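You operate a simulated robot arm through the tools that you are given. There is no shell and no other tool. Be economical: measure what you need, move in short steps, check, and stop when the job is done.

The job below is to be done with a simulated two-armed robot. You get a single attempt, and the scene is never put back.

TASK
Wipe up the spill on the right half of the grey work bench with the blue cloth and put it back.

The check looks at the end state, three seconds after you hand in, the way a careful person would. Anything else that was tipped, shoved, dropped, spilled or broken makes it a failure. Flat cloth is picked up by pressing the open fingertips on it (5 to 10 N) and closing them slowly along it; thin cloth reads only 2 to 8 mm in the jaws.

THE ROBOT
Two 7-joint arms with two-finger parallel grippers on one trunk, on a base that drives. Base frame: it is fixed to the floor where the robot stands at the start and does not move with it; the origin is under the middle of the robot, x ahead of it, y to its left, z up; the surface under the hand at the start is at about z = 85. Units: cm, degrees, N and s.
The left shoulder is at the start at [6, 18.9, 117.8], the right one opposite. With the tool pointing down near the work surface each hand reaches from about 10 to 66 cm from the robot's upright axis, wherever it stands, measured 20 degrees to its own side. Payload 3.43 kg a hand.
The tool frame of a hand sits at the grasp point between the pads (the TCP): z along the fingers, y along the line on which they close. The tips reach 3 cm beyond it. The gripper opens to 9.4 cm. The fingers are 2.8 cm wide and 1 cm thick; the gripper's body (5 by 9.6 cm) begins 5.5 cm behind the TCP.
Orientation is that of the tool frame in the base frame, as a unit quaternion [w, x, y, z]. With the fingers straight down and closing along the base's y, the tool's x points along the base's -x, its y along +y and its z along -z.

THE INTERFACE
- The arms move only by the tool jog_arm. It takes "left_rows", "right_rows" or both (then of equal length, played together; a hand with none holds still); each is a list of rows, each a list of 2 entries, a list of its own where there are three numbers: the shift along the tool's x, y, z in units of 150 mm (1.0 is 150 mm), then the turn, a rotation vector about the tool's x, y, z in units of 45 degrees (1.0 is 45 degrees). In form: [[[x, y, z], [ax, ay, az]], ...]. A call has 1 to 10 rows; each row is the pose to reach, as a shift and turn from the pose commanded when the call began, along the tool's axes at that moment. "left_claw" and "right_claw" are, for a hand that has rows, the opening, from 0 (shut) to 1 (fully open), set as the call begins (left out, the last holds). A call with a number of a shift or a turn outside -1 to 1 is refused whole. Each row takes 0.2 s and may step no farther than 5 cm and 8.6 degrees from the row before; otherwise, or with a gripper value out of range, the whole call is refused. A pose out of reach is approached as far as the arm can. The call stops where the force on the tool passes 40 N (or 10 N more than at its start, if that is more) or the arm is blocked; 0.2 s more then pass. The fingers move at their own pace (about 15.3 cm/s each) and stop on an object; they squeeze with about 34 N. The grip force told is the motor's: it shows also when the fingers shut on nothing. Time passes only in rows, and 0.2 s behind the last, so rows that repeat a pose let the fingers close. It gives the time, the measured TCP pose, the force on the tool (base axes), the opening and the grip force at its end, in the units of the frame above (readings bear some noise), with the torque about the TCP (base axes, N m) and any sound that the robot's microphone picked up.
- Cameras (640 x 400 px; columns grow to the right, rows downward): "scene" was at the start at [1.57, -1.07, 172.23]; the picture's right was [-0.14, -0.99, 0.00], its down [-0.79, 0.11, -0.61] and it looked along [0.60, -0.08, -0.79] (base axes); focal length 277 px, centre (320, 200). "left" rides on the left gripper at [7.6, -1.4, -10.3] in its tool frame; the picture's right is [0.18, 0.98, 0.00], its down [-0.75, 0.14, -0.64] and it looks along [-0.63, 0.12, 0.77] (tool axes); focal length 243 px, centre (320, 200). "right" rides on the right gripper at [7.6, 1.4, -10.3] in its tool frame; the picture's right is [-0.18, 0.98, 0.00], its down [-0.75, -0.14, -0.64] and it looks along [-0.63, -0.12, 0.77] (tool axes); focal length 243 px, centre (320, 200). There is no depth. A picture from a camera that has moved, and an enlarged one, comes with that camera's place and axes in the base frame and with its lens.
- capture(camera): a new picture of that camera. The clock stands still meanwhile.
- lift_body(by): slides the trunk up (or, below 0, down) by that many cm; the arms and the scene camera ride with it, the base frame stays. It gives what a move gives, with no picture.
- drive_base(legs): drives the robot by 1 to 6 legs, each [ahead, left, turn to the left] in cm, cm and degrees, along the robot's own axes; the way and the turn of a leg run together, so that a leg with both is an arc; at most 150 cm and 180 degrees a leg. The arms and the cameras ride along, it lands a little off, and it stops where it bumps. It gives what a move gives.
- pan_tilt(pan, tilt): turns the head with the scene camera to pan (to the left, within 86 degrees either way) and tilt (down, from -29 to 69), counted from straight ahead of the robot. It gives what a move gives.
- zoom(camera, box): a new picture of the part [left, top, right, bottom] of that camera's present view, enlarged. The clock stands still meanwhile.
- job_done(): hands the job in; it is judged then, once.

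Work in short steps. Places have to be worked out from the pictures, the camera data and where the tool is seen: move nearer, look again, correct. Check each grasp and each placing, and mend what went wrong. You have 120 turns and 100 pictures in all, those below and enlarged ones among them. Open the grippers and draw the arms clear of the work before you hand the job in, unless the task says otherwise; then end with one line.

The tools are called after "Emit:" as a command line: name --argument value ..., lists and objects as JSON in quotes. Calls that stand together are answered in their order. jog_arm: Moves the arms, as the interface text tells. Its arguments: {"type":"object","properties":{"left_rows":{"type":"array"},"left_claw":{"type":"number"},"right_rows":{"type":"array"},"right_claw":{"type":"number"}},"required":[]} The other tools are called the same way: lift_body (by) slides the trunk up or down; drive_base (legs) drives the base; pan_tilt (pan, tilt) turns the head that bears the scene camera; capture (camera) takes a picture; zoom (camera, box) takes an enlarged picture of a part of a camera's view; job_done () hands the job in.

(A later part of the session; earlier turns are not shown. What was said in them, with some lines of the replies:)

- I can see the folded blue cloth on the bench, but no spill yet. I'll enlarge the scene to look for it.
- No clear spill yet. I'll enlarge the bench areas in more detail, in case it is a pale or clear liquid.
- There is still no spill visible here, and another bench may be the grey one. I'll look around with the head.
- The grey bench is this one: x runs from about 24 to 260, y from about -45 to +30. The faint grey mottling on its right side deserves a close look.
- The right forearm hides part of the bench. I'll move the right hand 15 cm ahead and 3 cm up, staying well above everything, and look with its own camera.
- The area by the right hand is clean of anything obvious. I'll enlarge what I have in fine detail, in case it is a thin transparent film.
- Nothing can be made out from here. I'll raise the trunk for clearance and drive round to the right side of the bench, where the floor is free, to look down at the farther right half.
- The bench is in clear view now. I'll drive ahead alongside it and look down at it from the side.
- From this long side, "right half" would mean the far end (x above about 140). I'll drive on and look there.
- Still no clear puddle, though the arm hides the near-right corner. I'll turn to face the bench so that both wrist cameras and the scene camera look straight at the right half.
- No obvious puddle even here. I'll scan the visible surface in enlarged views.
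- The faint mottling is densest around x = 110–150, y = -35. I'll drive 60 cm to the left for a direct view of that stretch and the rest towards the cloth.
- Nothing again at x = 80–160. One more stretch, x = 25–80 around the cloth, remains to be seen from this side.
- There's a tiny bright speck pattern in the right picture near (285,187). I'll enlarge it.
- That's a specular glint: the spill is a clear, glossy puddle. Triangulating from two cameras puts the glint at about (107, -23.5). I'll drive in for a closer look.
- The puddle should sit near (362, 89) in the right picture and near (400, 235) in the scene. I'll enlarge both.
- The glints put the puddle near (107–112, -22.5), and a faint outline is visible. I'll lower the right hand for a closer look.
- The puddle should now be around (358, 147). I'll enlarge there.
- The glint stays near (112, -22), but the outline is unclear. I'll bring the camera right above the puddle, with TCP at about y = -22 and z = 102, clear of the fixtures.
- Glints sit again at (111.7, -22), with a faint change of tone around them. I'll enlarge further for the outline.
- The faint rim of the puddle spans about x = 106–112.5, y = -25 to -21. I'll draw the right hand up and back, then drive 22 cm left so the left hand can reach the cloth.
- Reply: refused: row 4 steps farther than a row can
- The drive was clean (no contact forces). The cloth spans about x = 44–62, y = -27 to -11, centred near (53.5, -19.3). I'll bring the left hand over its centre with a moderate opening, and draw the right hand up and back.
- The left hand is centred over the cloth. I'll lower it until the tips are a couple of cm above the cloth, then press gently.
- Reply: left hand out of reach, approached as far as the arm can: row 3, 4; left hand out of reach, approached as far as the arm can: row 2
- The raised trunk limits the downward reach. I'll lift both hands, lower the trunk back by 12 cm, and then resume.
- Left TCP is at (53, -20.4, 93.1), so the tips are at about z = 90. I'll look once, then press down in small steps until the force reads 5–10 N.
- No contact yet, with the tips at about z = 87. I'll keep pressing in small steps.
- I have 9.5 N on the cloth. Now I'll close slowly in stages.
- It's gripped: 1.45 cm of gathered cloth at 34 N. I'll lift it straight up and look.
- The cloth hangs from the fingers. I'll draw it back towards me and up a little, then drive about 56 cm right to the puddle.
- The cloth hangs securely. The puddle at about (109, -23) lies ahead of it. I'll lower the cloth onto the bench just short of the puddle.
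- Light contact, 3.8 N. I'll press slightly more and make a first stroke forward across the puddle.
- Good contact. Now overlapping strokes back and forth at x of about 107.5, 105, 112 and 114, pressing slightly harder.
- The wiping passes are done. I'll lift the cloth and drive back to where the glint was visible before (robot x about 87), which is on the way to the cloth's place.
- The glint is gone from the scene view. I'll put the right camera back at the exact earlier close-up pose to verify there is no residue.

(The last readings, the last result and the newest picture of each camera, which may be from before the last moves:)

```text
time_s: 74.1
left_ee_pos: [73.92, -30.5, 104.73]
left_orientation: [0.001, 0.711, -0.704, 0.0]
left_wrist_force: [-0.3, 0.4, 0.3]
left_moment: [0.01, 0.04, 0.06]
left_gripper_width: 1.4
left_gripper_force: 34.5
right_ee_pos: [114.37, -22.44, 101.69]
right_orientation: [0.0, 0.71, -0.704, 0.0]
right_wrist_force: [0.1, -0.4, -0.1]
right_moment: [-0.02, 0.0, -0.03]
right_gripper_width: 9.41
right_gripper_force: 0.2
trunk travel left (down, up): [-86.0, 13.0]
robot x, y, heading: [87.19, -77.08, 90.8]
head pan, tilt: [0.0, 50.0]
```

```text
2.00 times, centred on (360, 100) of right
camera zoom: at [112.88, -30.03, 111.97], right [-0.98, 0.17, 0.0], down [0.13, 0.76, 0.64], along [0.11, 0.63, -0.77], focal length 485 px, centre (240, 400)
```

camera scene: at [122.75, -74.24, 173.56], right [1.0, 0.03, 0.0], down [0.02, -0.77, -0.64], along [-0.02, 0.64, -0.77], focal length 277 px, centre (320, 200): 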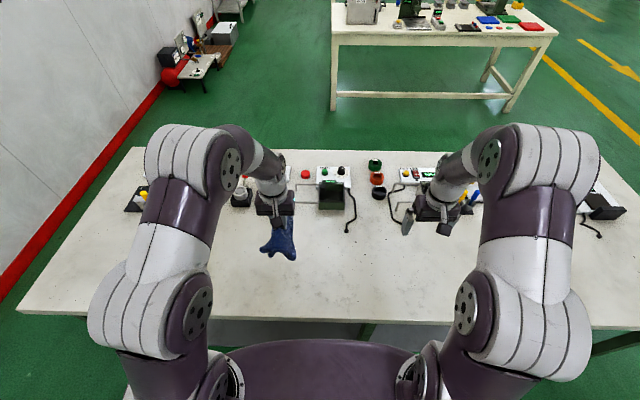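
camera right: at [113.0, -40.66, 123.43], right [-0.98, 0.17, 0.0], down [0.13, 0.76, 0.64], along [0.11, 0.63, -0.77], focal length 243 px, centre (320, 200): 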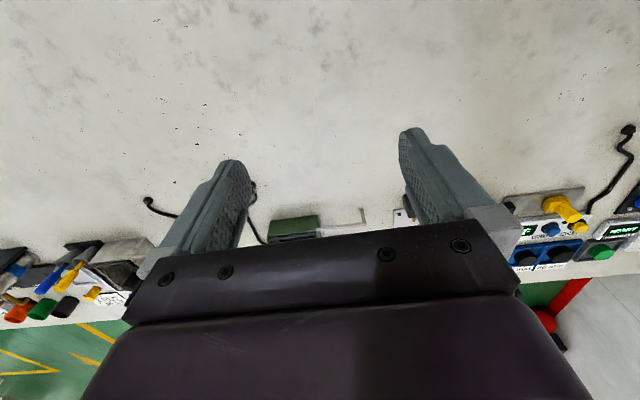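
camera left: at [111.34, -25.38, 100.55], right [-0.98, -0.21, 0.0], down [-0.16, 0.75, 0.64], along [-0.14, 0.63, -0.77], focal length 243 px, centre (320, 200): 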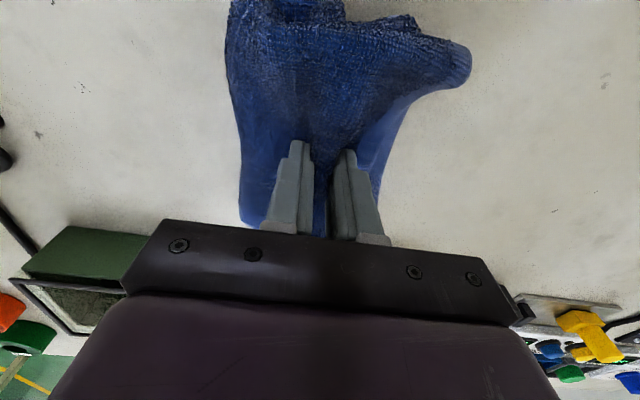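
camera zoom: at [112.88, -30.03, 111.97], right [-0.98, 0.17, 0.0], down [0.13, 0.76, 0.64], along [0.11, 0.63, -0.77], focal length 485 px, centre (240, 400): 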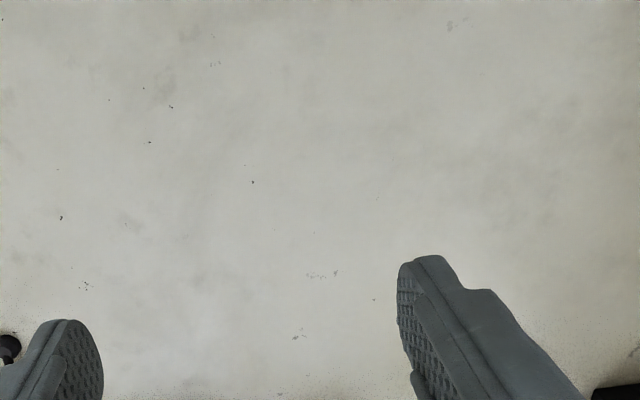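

The glint and the rim are completely gone; the bench there is dry. I'll retract the right hand and drive back to the cloth's place.

Emit:
jog_arm --right_rows '[[[0, 0, -0.25], [0, 0, 0]], [[0.2, 0, -0.45], [0, 0, 0]], [[0.4, 0, -0.65], [0, 0, 0]], [[0.6, 0, -0.85], [0, 0, 0]]]'

Emit:
drive_base --legs '[[0, 21.5, 0.4]]'

Emit:
capture --camera "left"

Emit:
capture --camera "scene"

```text
time_s: 75.1
left_ee_pos: [73.97, -30.72, 104.82]
left_orientation: [-0.001, 0.711, -0.703, 0.001]
left_wrist_force: [-0.5, 0.1, -0.6]
left_moment: [0.02, 0.06, 0.07]
left_gripper_width: 1.4
left_gripper_force: 33.9
right_ee_pos: [114.23, -31.96, 114.8]
right_orientation: [-0.001, 0.712, -0.702, 0.0]
right_wrist_force: [0.0, -0.1, -0.5]
right_moment: [0.01, -0.02, 0.02]
right_gripper_width: 9.4
right_gripper_force: 0.0
trunk travel left (down, up): [-86.0, 13.0]
robot x, y, heading: [87.06, -76.61, 90.5]
head pan, tilt: [0.0, 50.0]
```

```text
time_s: 76.8
left_ee_pos: [52.45, -31.13, 104.64]
left_orientation: [0.0, 0.715, -0.699, 0.0]
left_wrist_force: [0.2, -0.5, -1.3]
left_moment: [-0.03, 0.09, 0.04]
left_gripper_width: 1.43
left_gripper_force: 33.6
right_ee_pos: [92.78, -31.8, 114.76]
right_orientation: [0.001, 0.715, -0.7, -0.001]
right_wrist_force: [-1.0, -0.3, 0.5]
right_moment: [-0.01, -0.03, 0.03]
right_gripper_width: 9.37
right_gripper_force: 0.0
trunk travel left (down, up): [-86.0, 13.0]
robot x, y, heading: [65.73, -77.19, 91.5]
head pan, tilt: [0.0, 50.0]
```

```text
30 pictures are left
camera left: at [53.89, -38.62, 115.12], right [-0.98, -0.2, 0.0], down [-0.16, 0.75, 0.64], along [-0.13, 0.63, -0.77], focal length 243 px, centre (320, 200)
```

left: 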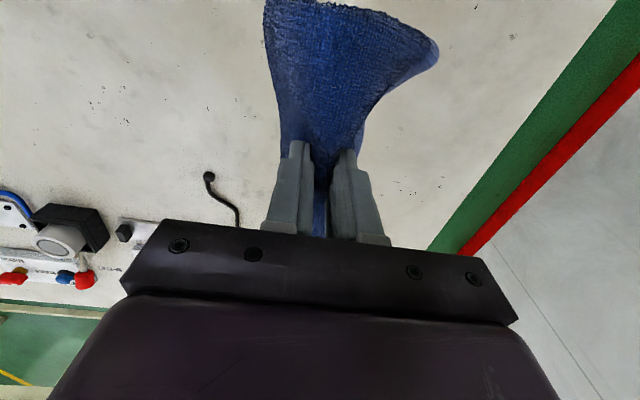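

```text
29 pictures are left
camera scene: at [66.09, -75.31, 173.56], right [1.0, 0.02, 0.0], down [0.02, -0.77, -0.64], along [-0.01, 0.64, -0.77], focal length 277 px, centre (320, 200)
```

scene: 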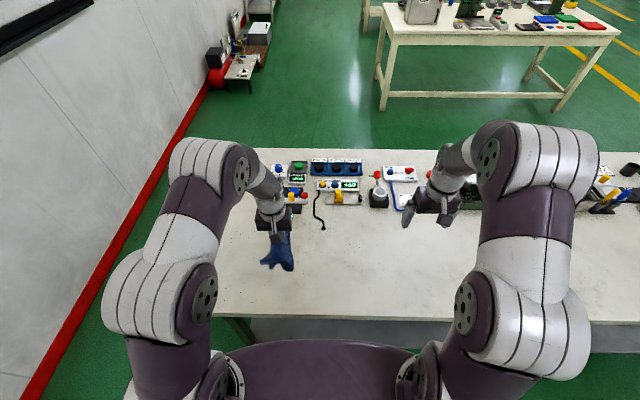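

I'll bring the cloth over its original centre (52.9, -19.5) and lower it.

Emit:
jog_arm --left_rows '[[[-0.26, -0.02, 0], [0, 0, 0]], [[-0.52, -0.04, 0], [0, 0, 0]], [[-0.775, -0.05, 0.05], [0, 0, 0]], [[-0.775, -0.05, 0.3], [0, 0, 0]], [[-0.775, -0.05, 0.55], [0, 0, 0]], [[-0.775, -0.05, 0.75], [0, 0, 0]], [[-0.775, -0.05, 0.88], [0, 0, 0]], [[-0.775, -0.05, 0.96], [0, 0, 0]]]'

Emit:
capture --camera "left"

```text
time_s: 78.6
left_ee_pos: [52.9, -19.27, 90.37]
left_orientation: [-0.001, 0.715, -0.699, -0.001]
left_wrist_force: [0.0, 0.7, 6.1]
left_moment: [0.02, 0.05, -0.02]
left_gripper_width: 1.44
left_gripper_force: 33.7
right_ee_pos: [92.8, -31.87, 114.69]
right_orientation: [0.0, 0.714, -0.7, 0.001]
right_wrist_force: [-0.3, -0.4, -0.8]
right_moment: [0.0, 0.02, -0.05]
right_gripper_width: 9.4
right_gripper_force: 0.0
trunk travel left (down, up): [-86.0, 13.0]
robot x, y, heading: [65.73, -77.09, 91.1]
head pan, tilt: [0.0, 50.0]
```

```text
28 pictures are left
camera left: at [54.28, -26.83, 100.79], right [-0.98, -0.2, 0.0], down [-0.16, 0.75, 0.64], along [-0.13, 0.63, -0.77], focal length 243 px, centre (320, 200)
```

left: 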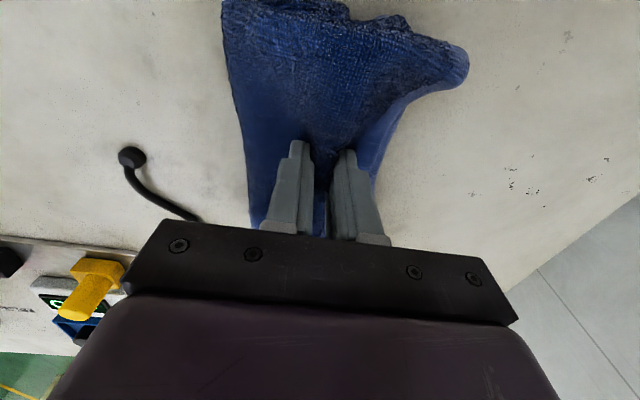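

It is down at 6 N with the same layout as when grasped. I'll press a touch and open in stages, so the fingers spread the cloth back out.

Emit:
jog_arm --left_rows '[[[0, 0, 0.03], [0, 0, 0]], [[0, 0, 0.05], [0, 0, 0]]]'

Emit:
jog_arm --left_rows '[[[0, 0, 0], [0, 0, 0]]]' --left_claw 0.3

Emit:
jog_arm --left_rows '[[[0, 0, 0], [0, 0, 0]], [[0, 0, 0], [0, 0, 0]]]' --left_claw 0.6

Emit:
capture --camera "left"

```text
time_s: 79.2
left_ee_pos: [52.85, -19.37, 90.02]
left_orientation: [-0.003, 0.714, -0.7, -0.004]
left_wrist_force: [-1.2, 3.4, 23.1]
left_moment: [0.16, 0.14, -0.02]
left_gripper_width: 1.4
left_gripper_force: 34.1
right_ee_pos: [92.75, -31.99, 114.89]
right_orientation: [0.0, 0.715, -0.699, -0.001]
right_wrist_force: [-0.1, -0.3, -0.1]
right_moment: [-0.03, 0.0, 0.0]
right_gripper_width: 9.4
right_gripper_force: 0.2
trunk travel left (down, up): [-86.0, 13.0]
robot x, y, heading: [65.88, -77.08, 91.6]
head pan, tilt: [0.0, 50.0]
```

```text
time_s: 79.6
left_ee_pos: [52.81, -19.63, 89.81]
left_orientation: [0.0, 0.715, -0.7, 0.0]
left_wrist_force: [-0.5, 0.2, 14.0]
left_moment: [0.01, 0.11, 0.01]
left_gripper_width: 2.81
left_gripper_force: 0.0
right_ee_pos: [92.75, -32.01, 114.89]
right_orientation: [-0.001, 0.714, -0.7, -0.001]
right_wrist_force: [0.0, 0.1, -0.4]
right_moment: [0.03, 0.01, 0.01]
right_gripper_width: 9.37
right_gripper_force: 0.0
trunk travel left (down, up): [-86.0, 13.0]
robot x, y, heading: [65.75, -77.04, 91.2]
head pan, tilt: [0.0, 50.0]
```

```text
time_s: 80.2
left_ee_pos: [52.84, -19.53, 89.65]
left_orientation: [0.001, 0.715, -0.699, 0.0]
left_wrist_force: [-0.1, -1.2, 3.3]
left_moment: [-0.08, 0.06, 0.0]
left_gripper_width: 5.58
left_gripper_force: 0.2
right_ee_pos: [92.81, -31.89, 114.78]
right_orientation: [0.0, 0.714, -0.7, 0.0]
right_wrist_force: [-0.2, 0.2, -0.3]
right_moment: [0.02, 0.0, 0.0]
right_gripper_width: 9.41
right_gripper_force: 0.1
trunk travel left (down, up): [-86.0, 13.0]
robot x, y, heading: [65.69, -77.02, 91.1]
head pan, tilt: [0.0, 50.0]
```

```text
27 pictures are left
camera left: at [54.27, -27.08, 99.94], right [-0.98, -0.2, 0.0], down [-0.16, 0.75, 0.64], along [-0.13, 0.63, -0.77], focal length 243 px, centre (320, 200)
```

left: 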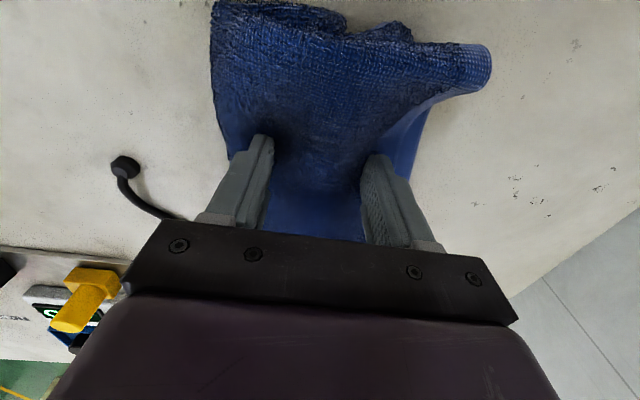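

Released. I'll lift straight up and look at how the cloth lies.

Emit:
jog_arm --left_rows '[[[0, 0, -0.2], [0, 0, 0]], [[0, 0, -0.45], [0, 0, 0]], [[0, 0, -0.7], [0, 0, 0]], [[0.2, 0, -0.9], [0, 0, 0]], [[0.45, 0, -1], [0, 0, 0]], [[0.75, 0, -1], [0, 0, 0]]]'

Emit:
capture --camera "left"

Emit:
zoom --camera "scene" --box '[200, 140, 360, 290]'

```text
time_s: 81.6
left_ee_pos: [53.45, -30.52, 104.42]
left_orientation: [0.0, 0.715, -0.7, 0.0]
left_wrist_force: [-0.1, -0.6, 0.1]
left_moment: [0.0, 0.02, 0.01]
left_gripper_width: 5.66
left_gripper_force: 0.0
right_ee_pos: [92.88, -31.86, 114.8]
right_orientation: [0.0, 0.714, -0.7, 0.001]
right_wrist_force: [0.3, 0.0, -0.5]
right_moment: [0.03, 0.0, -0.02]
right_gripper_width: 9.41
right_gripper_force: 0.0
trunk travel left (down, up): [-86.0, 13.0]
robot x, y, heading: [65.94, -77.12, 91.2]
head pan, tilt: [0.0, 50.0]
```

```text
26 pictures are left
camera left: at [54.99, -38.07, 114.81], right [-0.98, -0.2, 0.0], down [-0.16, 0.75, 0.64], along [-0.13, 0.63, -0.77], focal length 243 px, centre (320, 200)
```

left: 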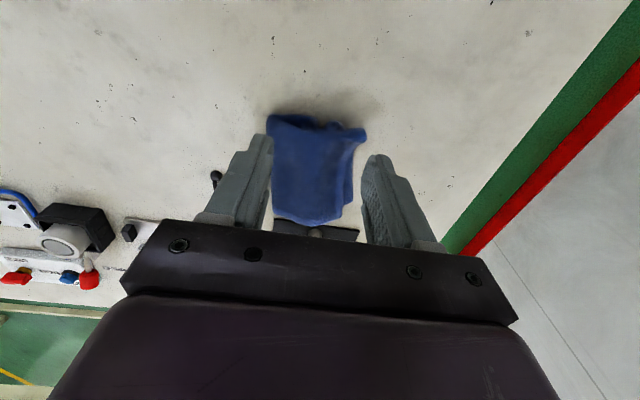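

```text
2.67 times, centred on (280, 215) of scene
camera zoom: at [65.93, -75.45, 173.56], right [1.0, 0.02, 0.0], down [0.02, -0.77, -0.64], along [-0.01, 0.64, -0.77], focal length 738 px, centre (427, 160)
```

zoom: 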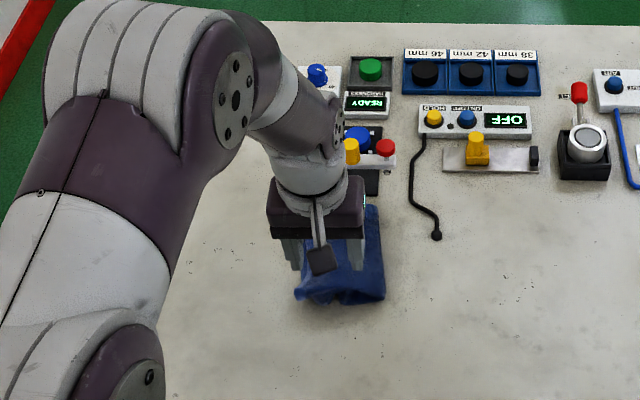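

The cloth is back at its place. I'll move the left hand clear so I can see how it lies relative to the black board.

Emit:
jog_arm --left_rows '[[[0.2, 0.0, -0.2], [0, 0, 0]], [[0.45, 0.0, -0.3], [0, 0, 0]], [[0.75, 0, -0.4], [0, 0, 0]], [[1, 0, -0.5], [0, 0, 0]]]'

Emit:
capture --camera "left"

Emit:
zoom --camera "scene" --box '[200, 140, 360, 290]'

```text
time_s: 82.6
left_ee_pos: [53.52, -46.01, 112.32]
left_orientation: [-0.001, 0.715, -0.7, 0.0]
left_wrist_force: [-0.7, -0.4, -0.7]
left_moment: [0.04, 0.04, -0.05]
left_gripper_width: 5.64
left_gripper_force: 0.0
right_ee_pos: [92.73, -31.93, 114.83]
right_orientation: [-0.001, 0.714, -0.7, -0.001]
right_wrist_force: [0.2, -0.2, 0.9]
right_moment: [0.0, 0.02, 0.01]
right_gripper_width: 9.39
right_gripper_force: 0.1
trunk travel left (down, up): [-86.0, 13.0]
robot x, y, heading: [65.71, -76.95, 91.4]
head pan, tilt: [0.0, 50.0]
```

```text
24 pictures are left
camera left: at [54.91, -53.5, 122.62], right [-0.98, -0.2, 0.0], down [-0.16, 0.75, 0.64], along [-0.13, 0.63, -0.77], focal length 243 px, centre (320, 200)
```

left: 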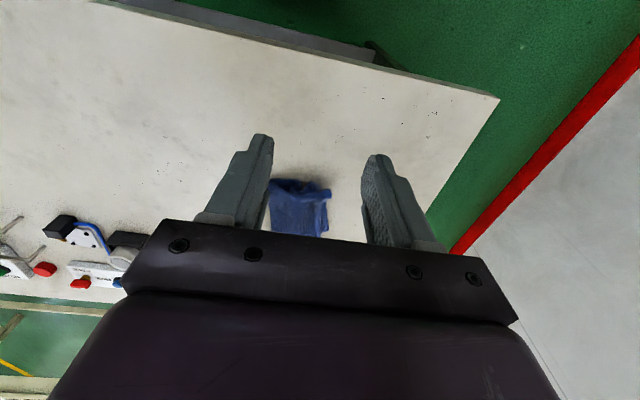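

```text
2.67 times, centred on (280, 215) of scene
camera zoom: at [65.91, -75.66, 173.56], right [1.0, 0.02, 0.0], down [0.02, -0.76, -0.64], along [-0.01, 0.64, -0.76], focal length 738 px, centre (427, 160)
```

zoom: 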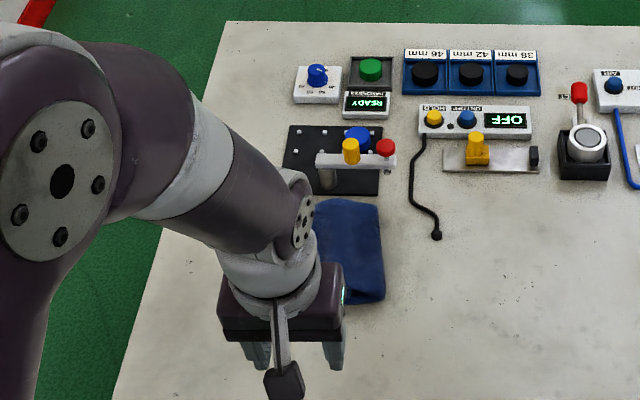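

The cloth lies by the board without touching it. I'll back the robot away, clearing the arms from the bench, and make a final check.

Emit:
drive_base --legs '[[-25, 0, 0]]'

Emit:
pan_tilt --pan 10 --tilt 45

Emit:
capture --camera "scene"

Emit:
zoom --camera "scene" --box '[260, 130, 420, 230]'

```text
time_s: 84.4
left_ee_pos: [54.09, -70.54, 112.16]
left_orientation: [0.001, 0.712, -0.702, 0.001]
left_wrist_force: [-1.0, 0.3, -0.3]
left_moment: [0.02, 0.0, -0.04]
left_gripper_width: 5.66
left_gripper_force: 0.1
right_ee_pos: [93.4, -56.88, 114.65]
right_orientation: [0.001, 0.712, -0.702, 0.001]
right_wrist_force: [-1.0, -0.1, 0.8]
right_moment: [0.02, 0.0, -0.01]
right_gripper_width: 9.4
right_gripper_force: 0.1
trunk travel left (down, up): [-86.0, 13.0]
robot x, y, heading: [66.12, -102.25, 90.9]
head pan, tilt: [0.0, 50.0]
```

```text
time_s: 85.1
left_ee_pos: [54.1, -70.79, 112.21]
left_orientation: [0.0, 0.712, -0.702, -0.001]
left_wrist_force: [-0.4, 0.4, 0.2]
left_moment: [0.02, -0.01, -0.02]
left_gripper_width: 5.66
left_gripper_force: 0.1
right_ee_pos: [93.56, -56.92, 114.76]
right_orientation: [0.0, 0.712, -0.702, -0.001]
right_wrist_force: [-0.5, 0.6, -0.5]
right_moment: [0.02, 0.04, 0.06]
right_gripper_width: 9.42
right_gripper_force: 0.1
trunk travel left (down, up): [-86.0, 13.0]
robot x, y, heading: [66.25, -102.1, 91.0]
head pan, tilt: [10.0, 45.0]
```

```text
22 pictures are left
camera scene: at [65.0, -100.14, 174.25], right [0.98, 0.19, 0.0], down [0.13, -0.69, -0.71], along [-0.13, 0.69, -0.71], focal length 277 px, centre (320, 200)
```

scene: 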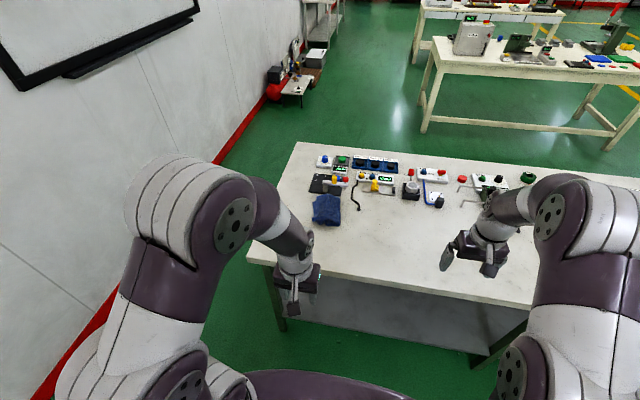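

```text
4.00 times, centred on (340, 180) of scene
camera zoom: at [65.0, -100.14, 174.25], right [0.98, 0.19, 0.0], down [0.13, -0.69, -0.71], along [-0.13, 0.69, -0.71], focal length 1107 px, centre (240, 280)
```

zoom: 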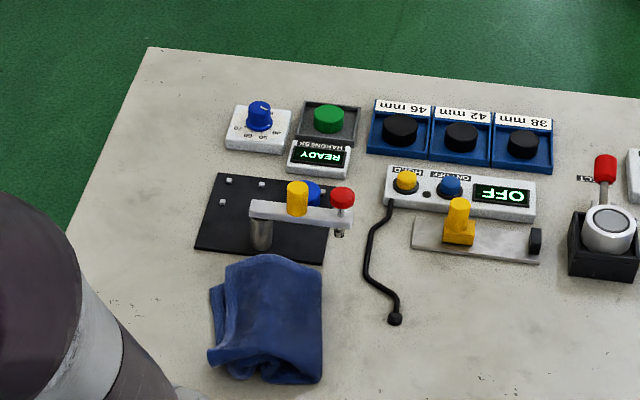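

The cloth lies centred at about (53, -19), as it was before, clear of the board. The puddle is gone, nothing else has moved, and both grippers are open and clear of the bench, so I'm handing in.

Emit:
job_done

```text
The job is handed in.
```

I wiped up the clear puddle, at about (109, -23) on the right half of the bench, with the blue cloth. A close-up afterwards showed no trace of it. The cloth is back in its original spot, though a little rumpled, and I saw nothing else moved.
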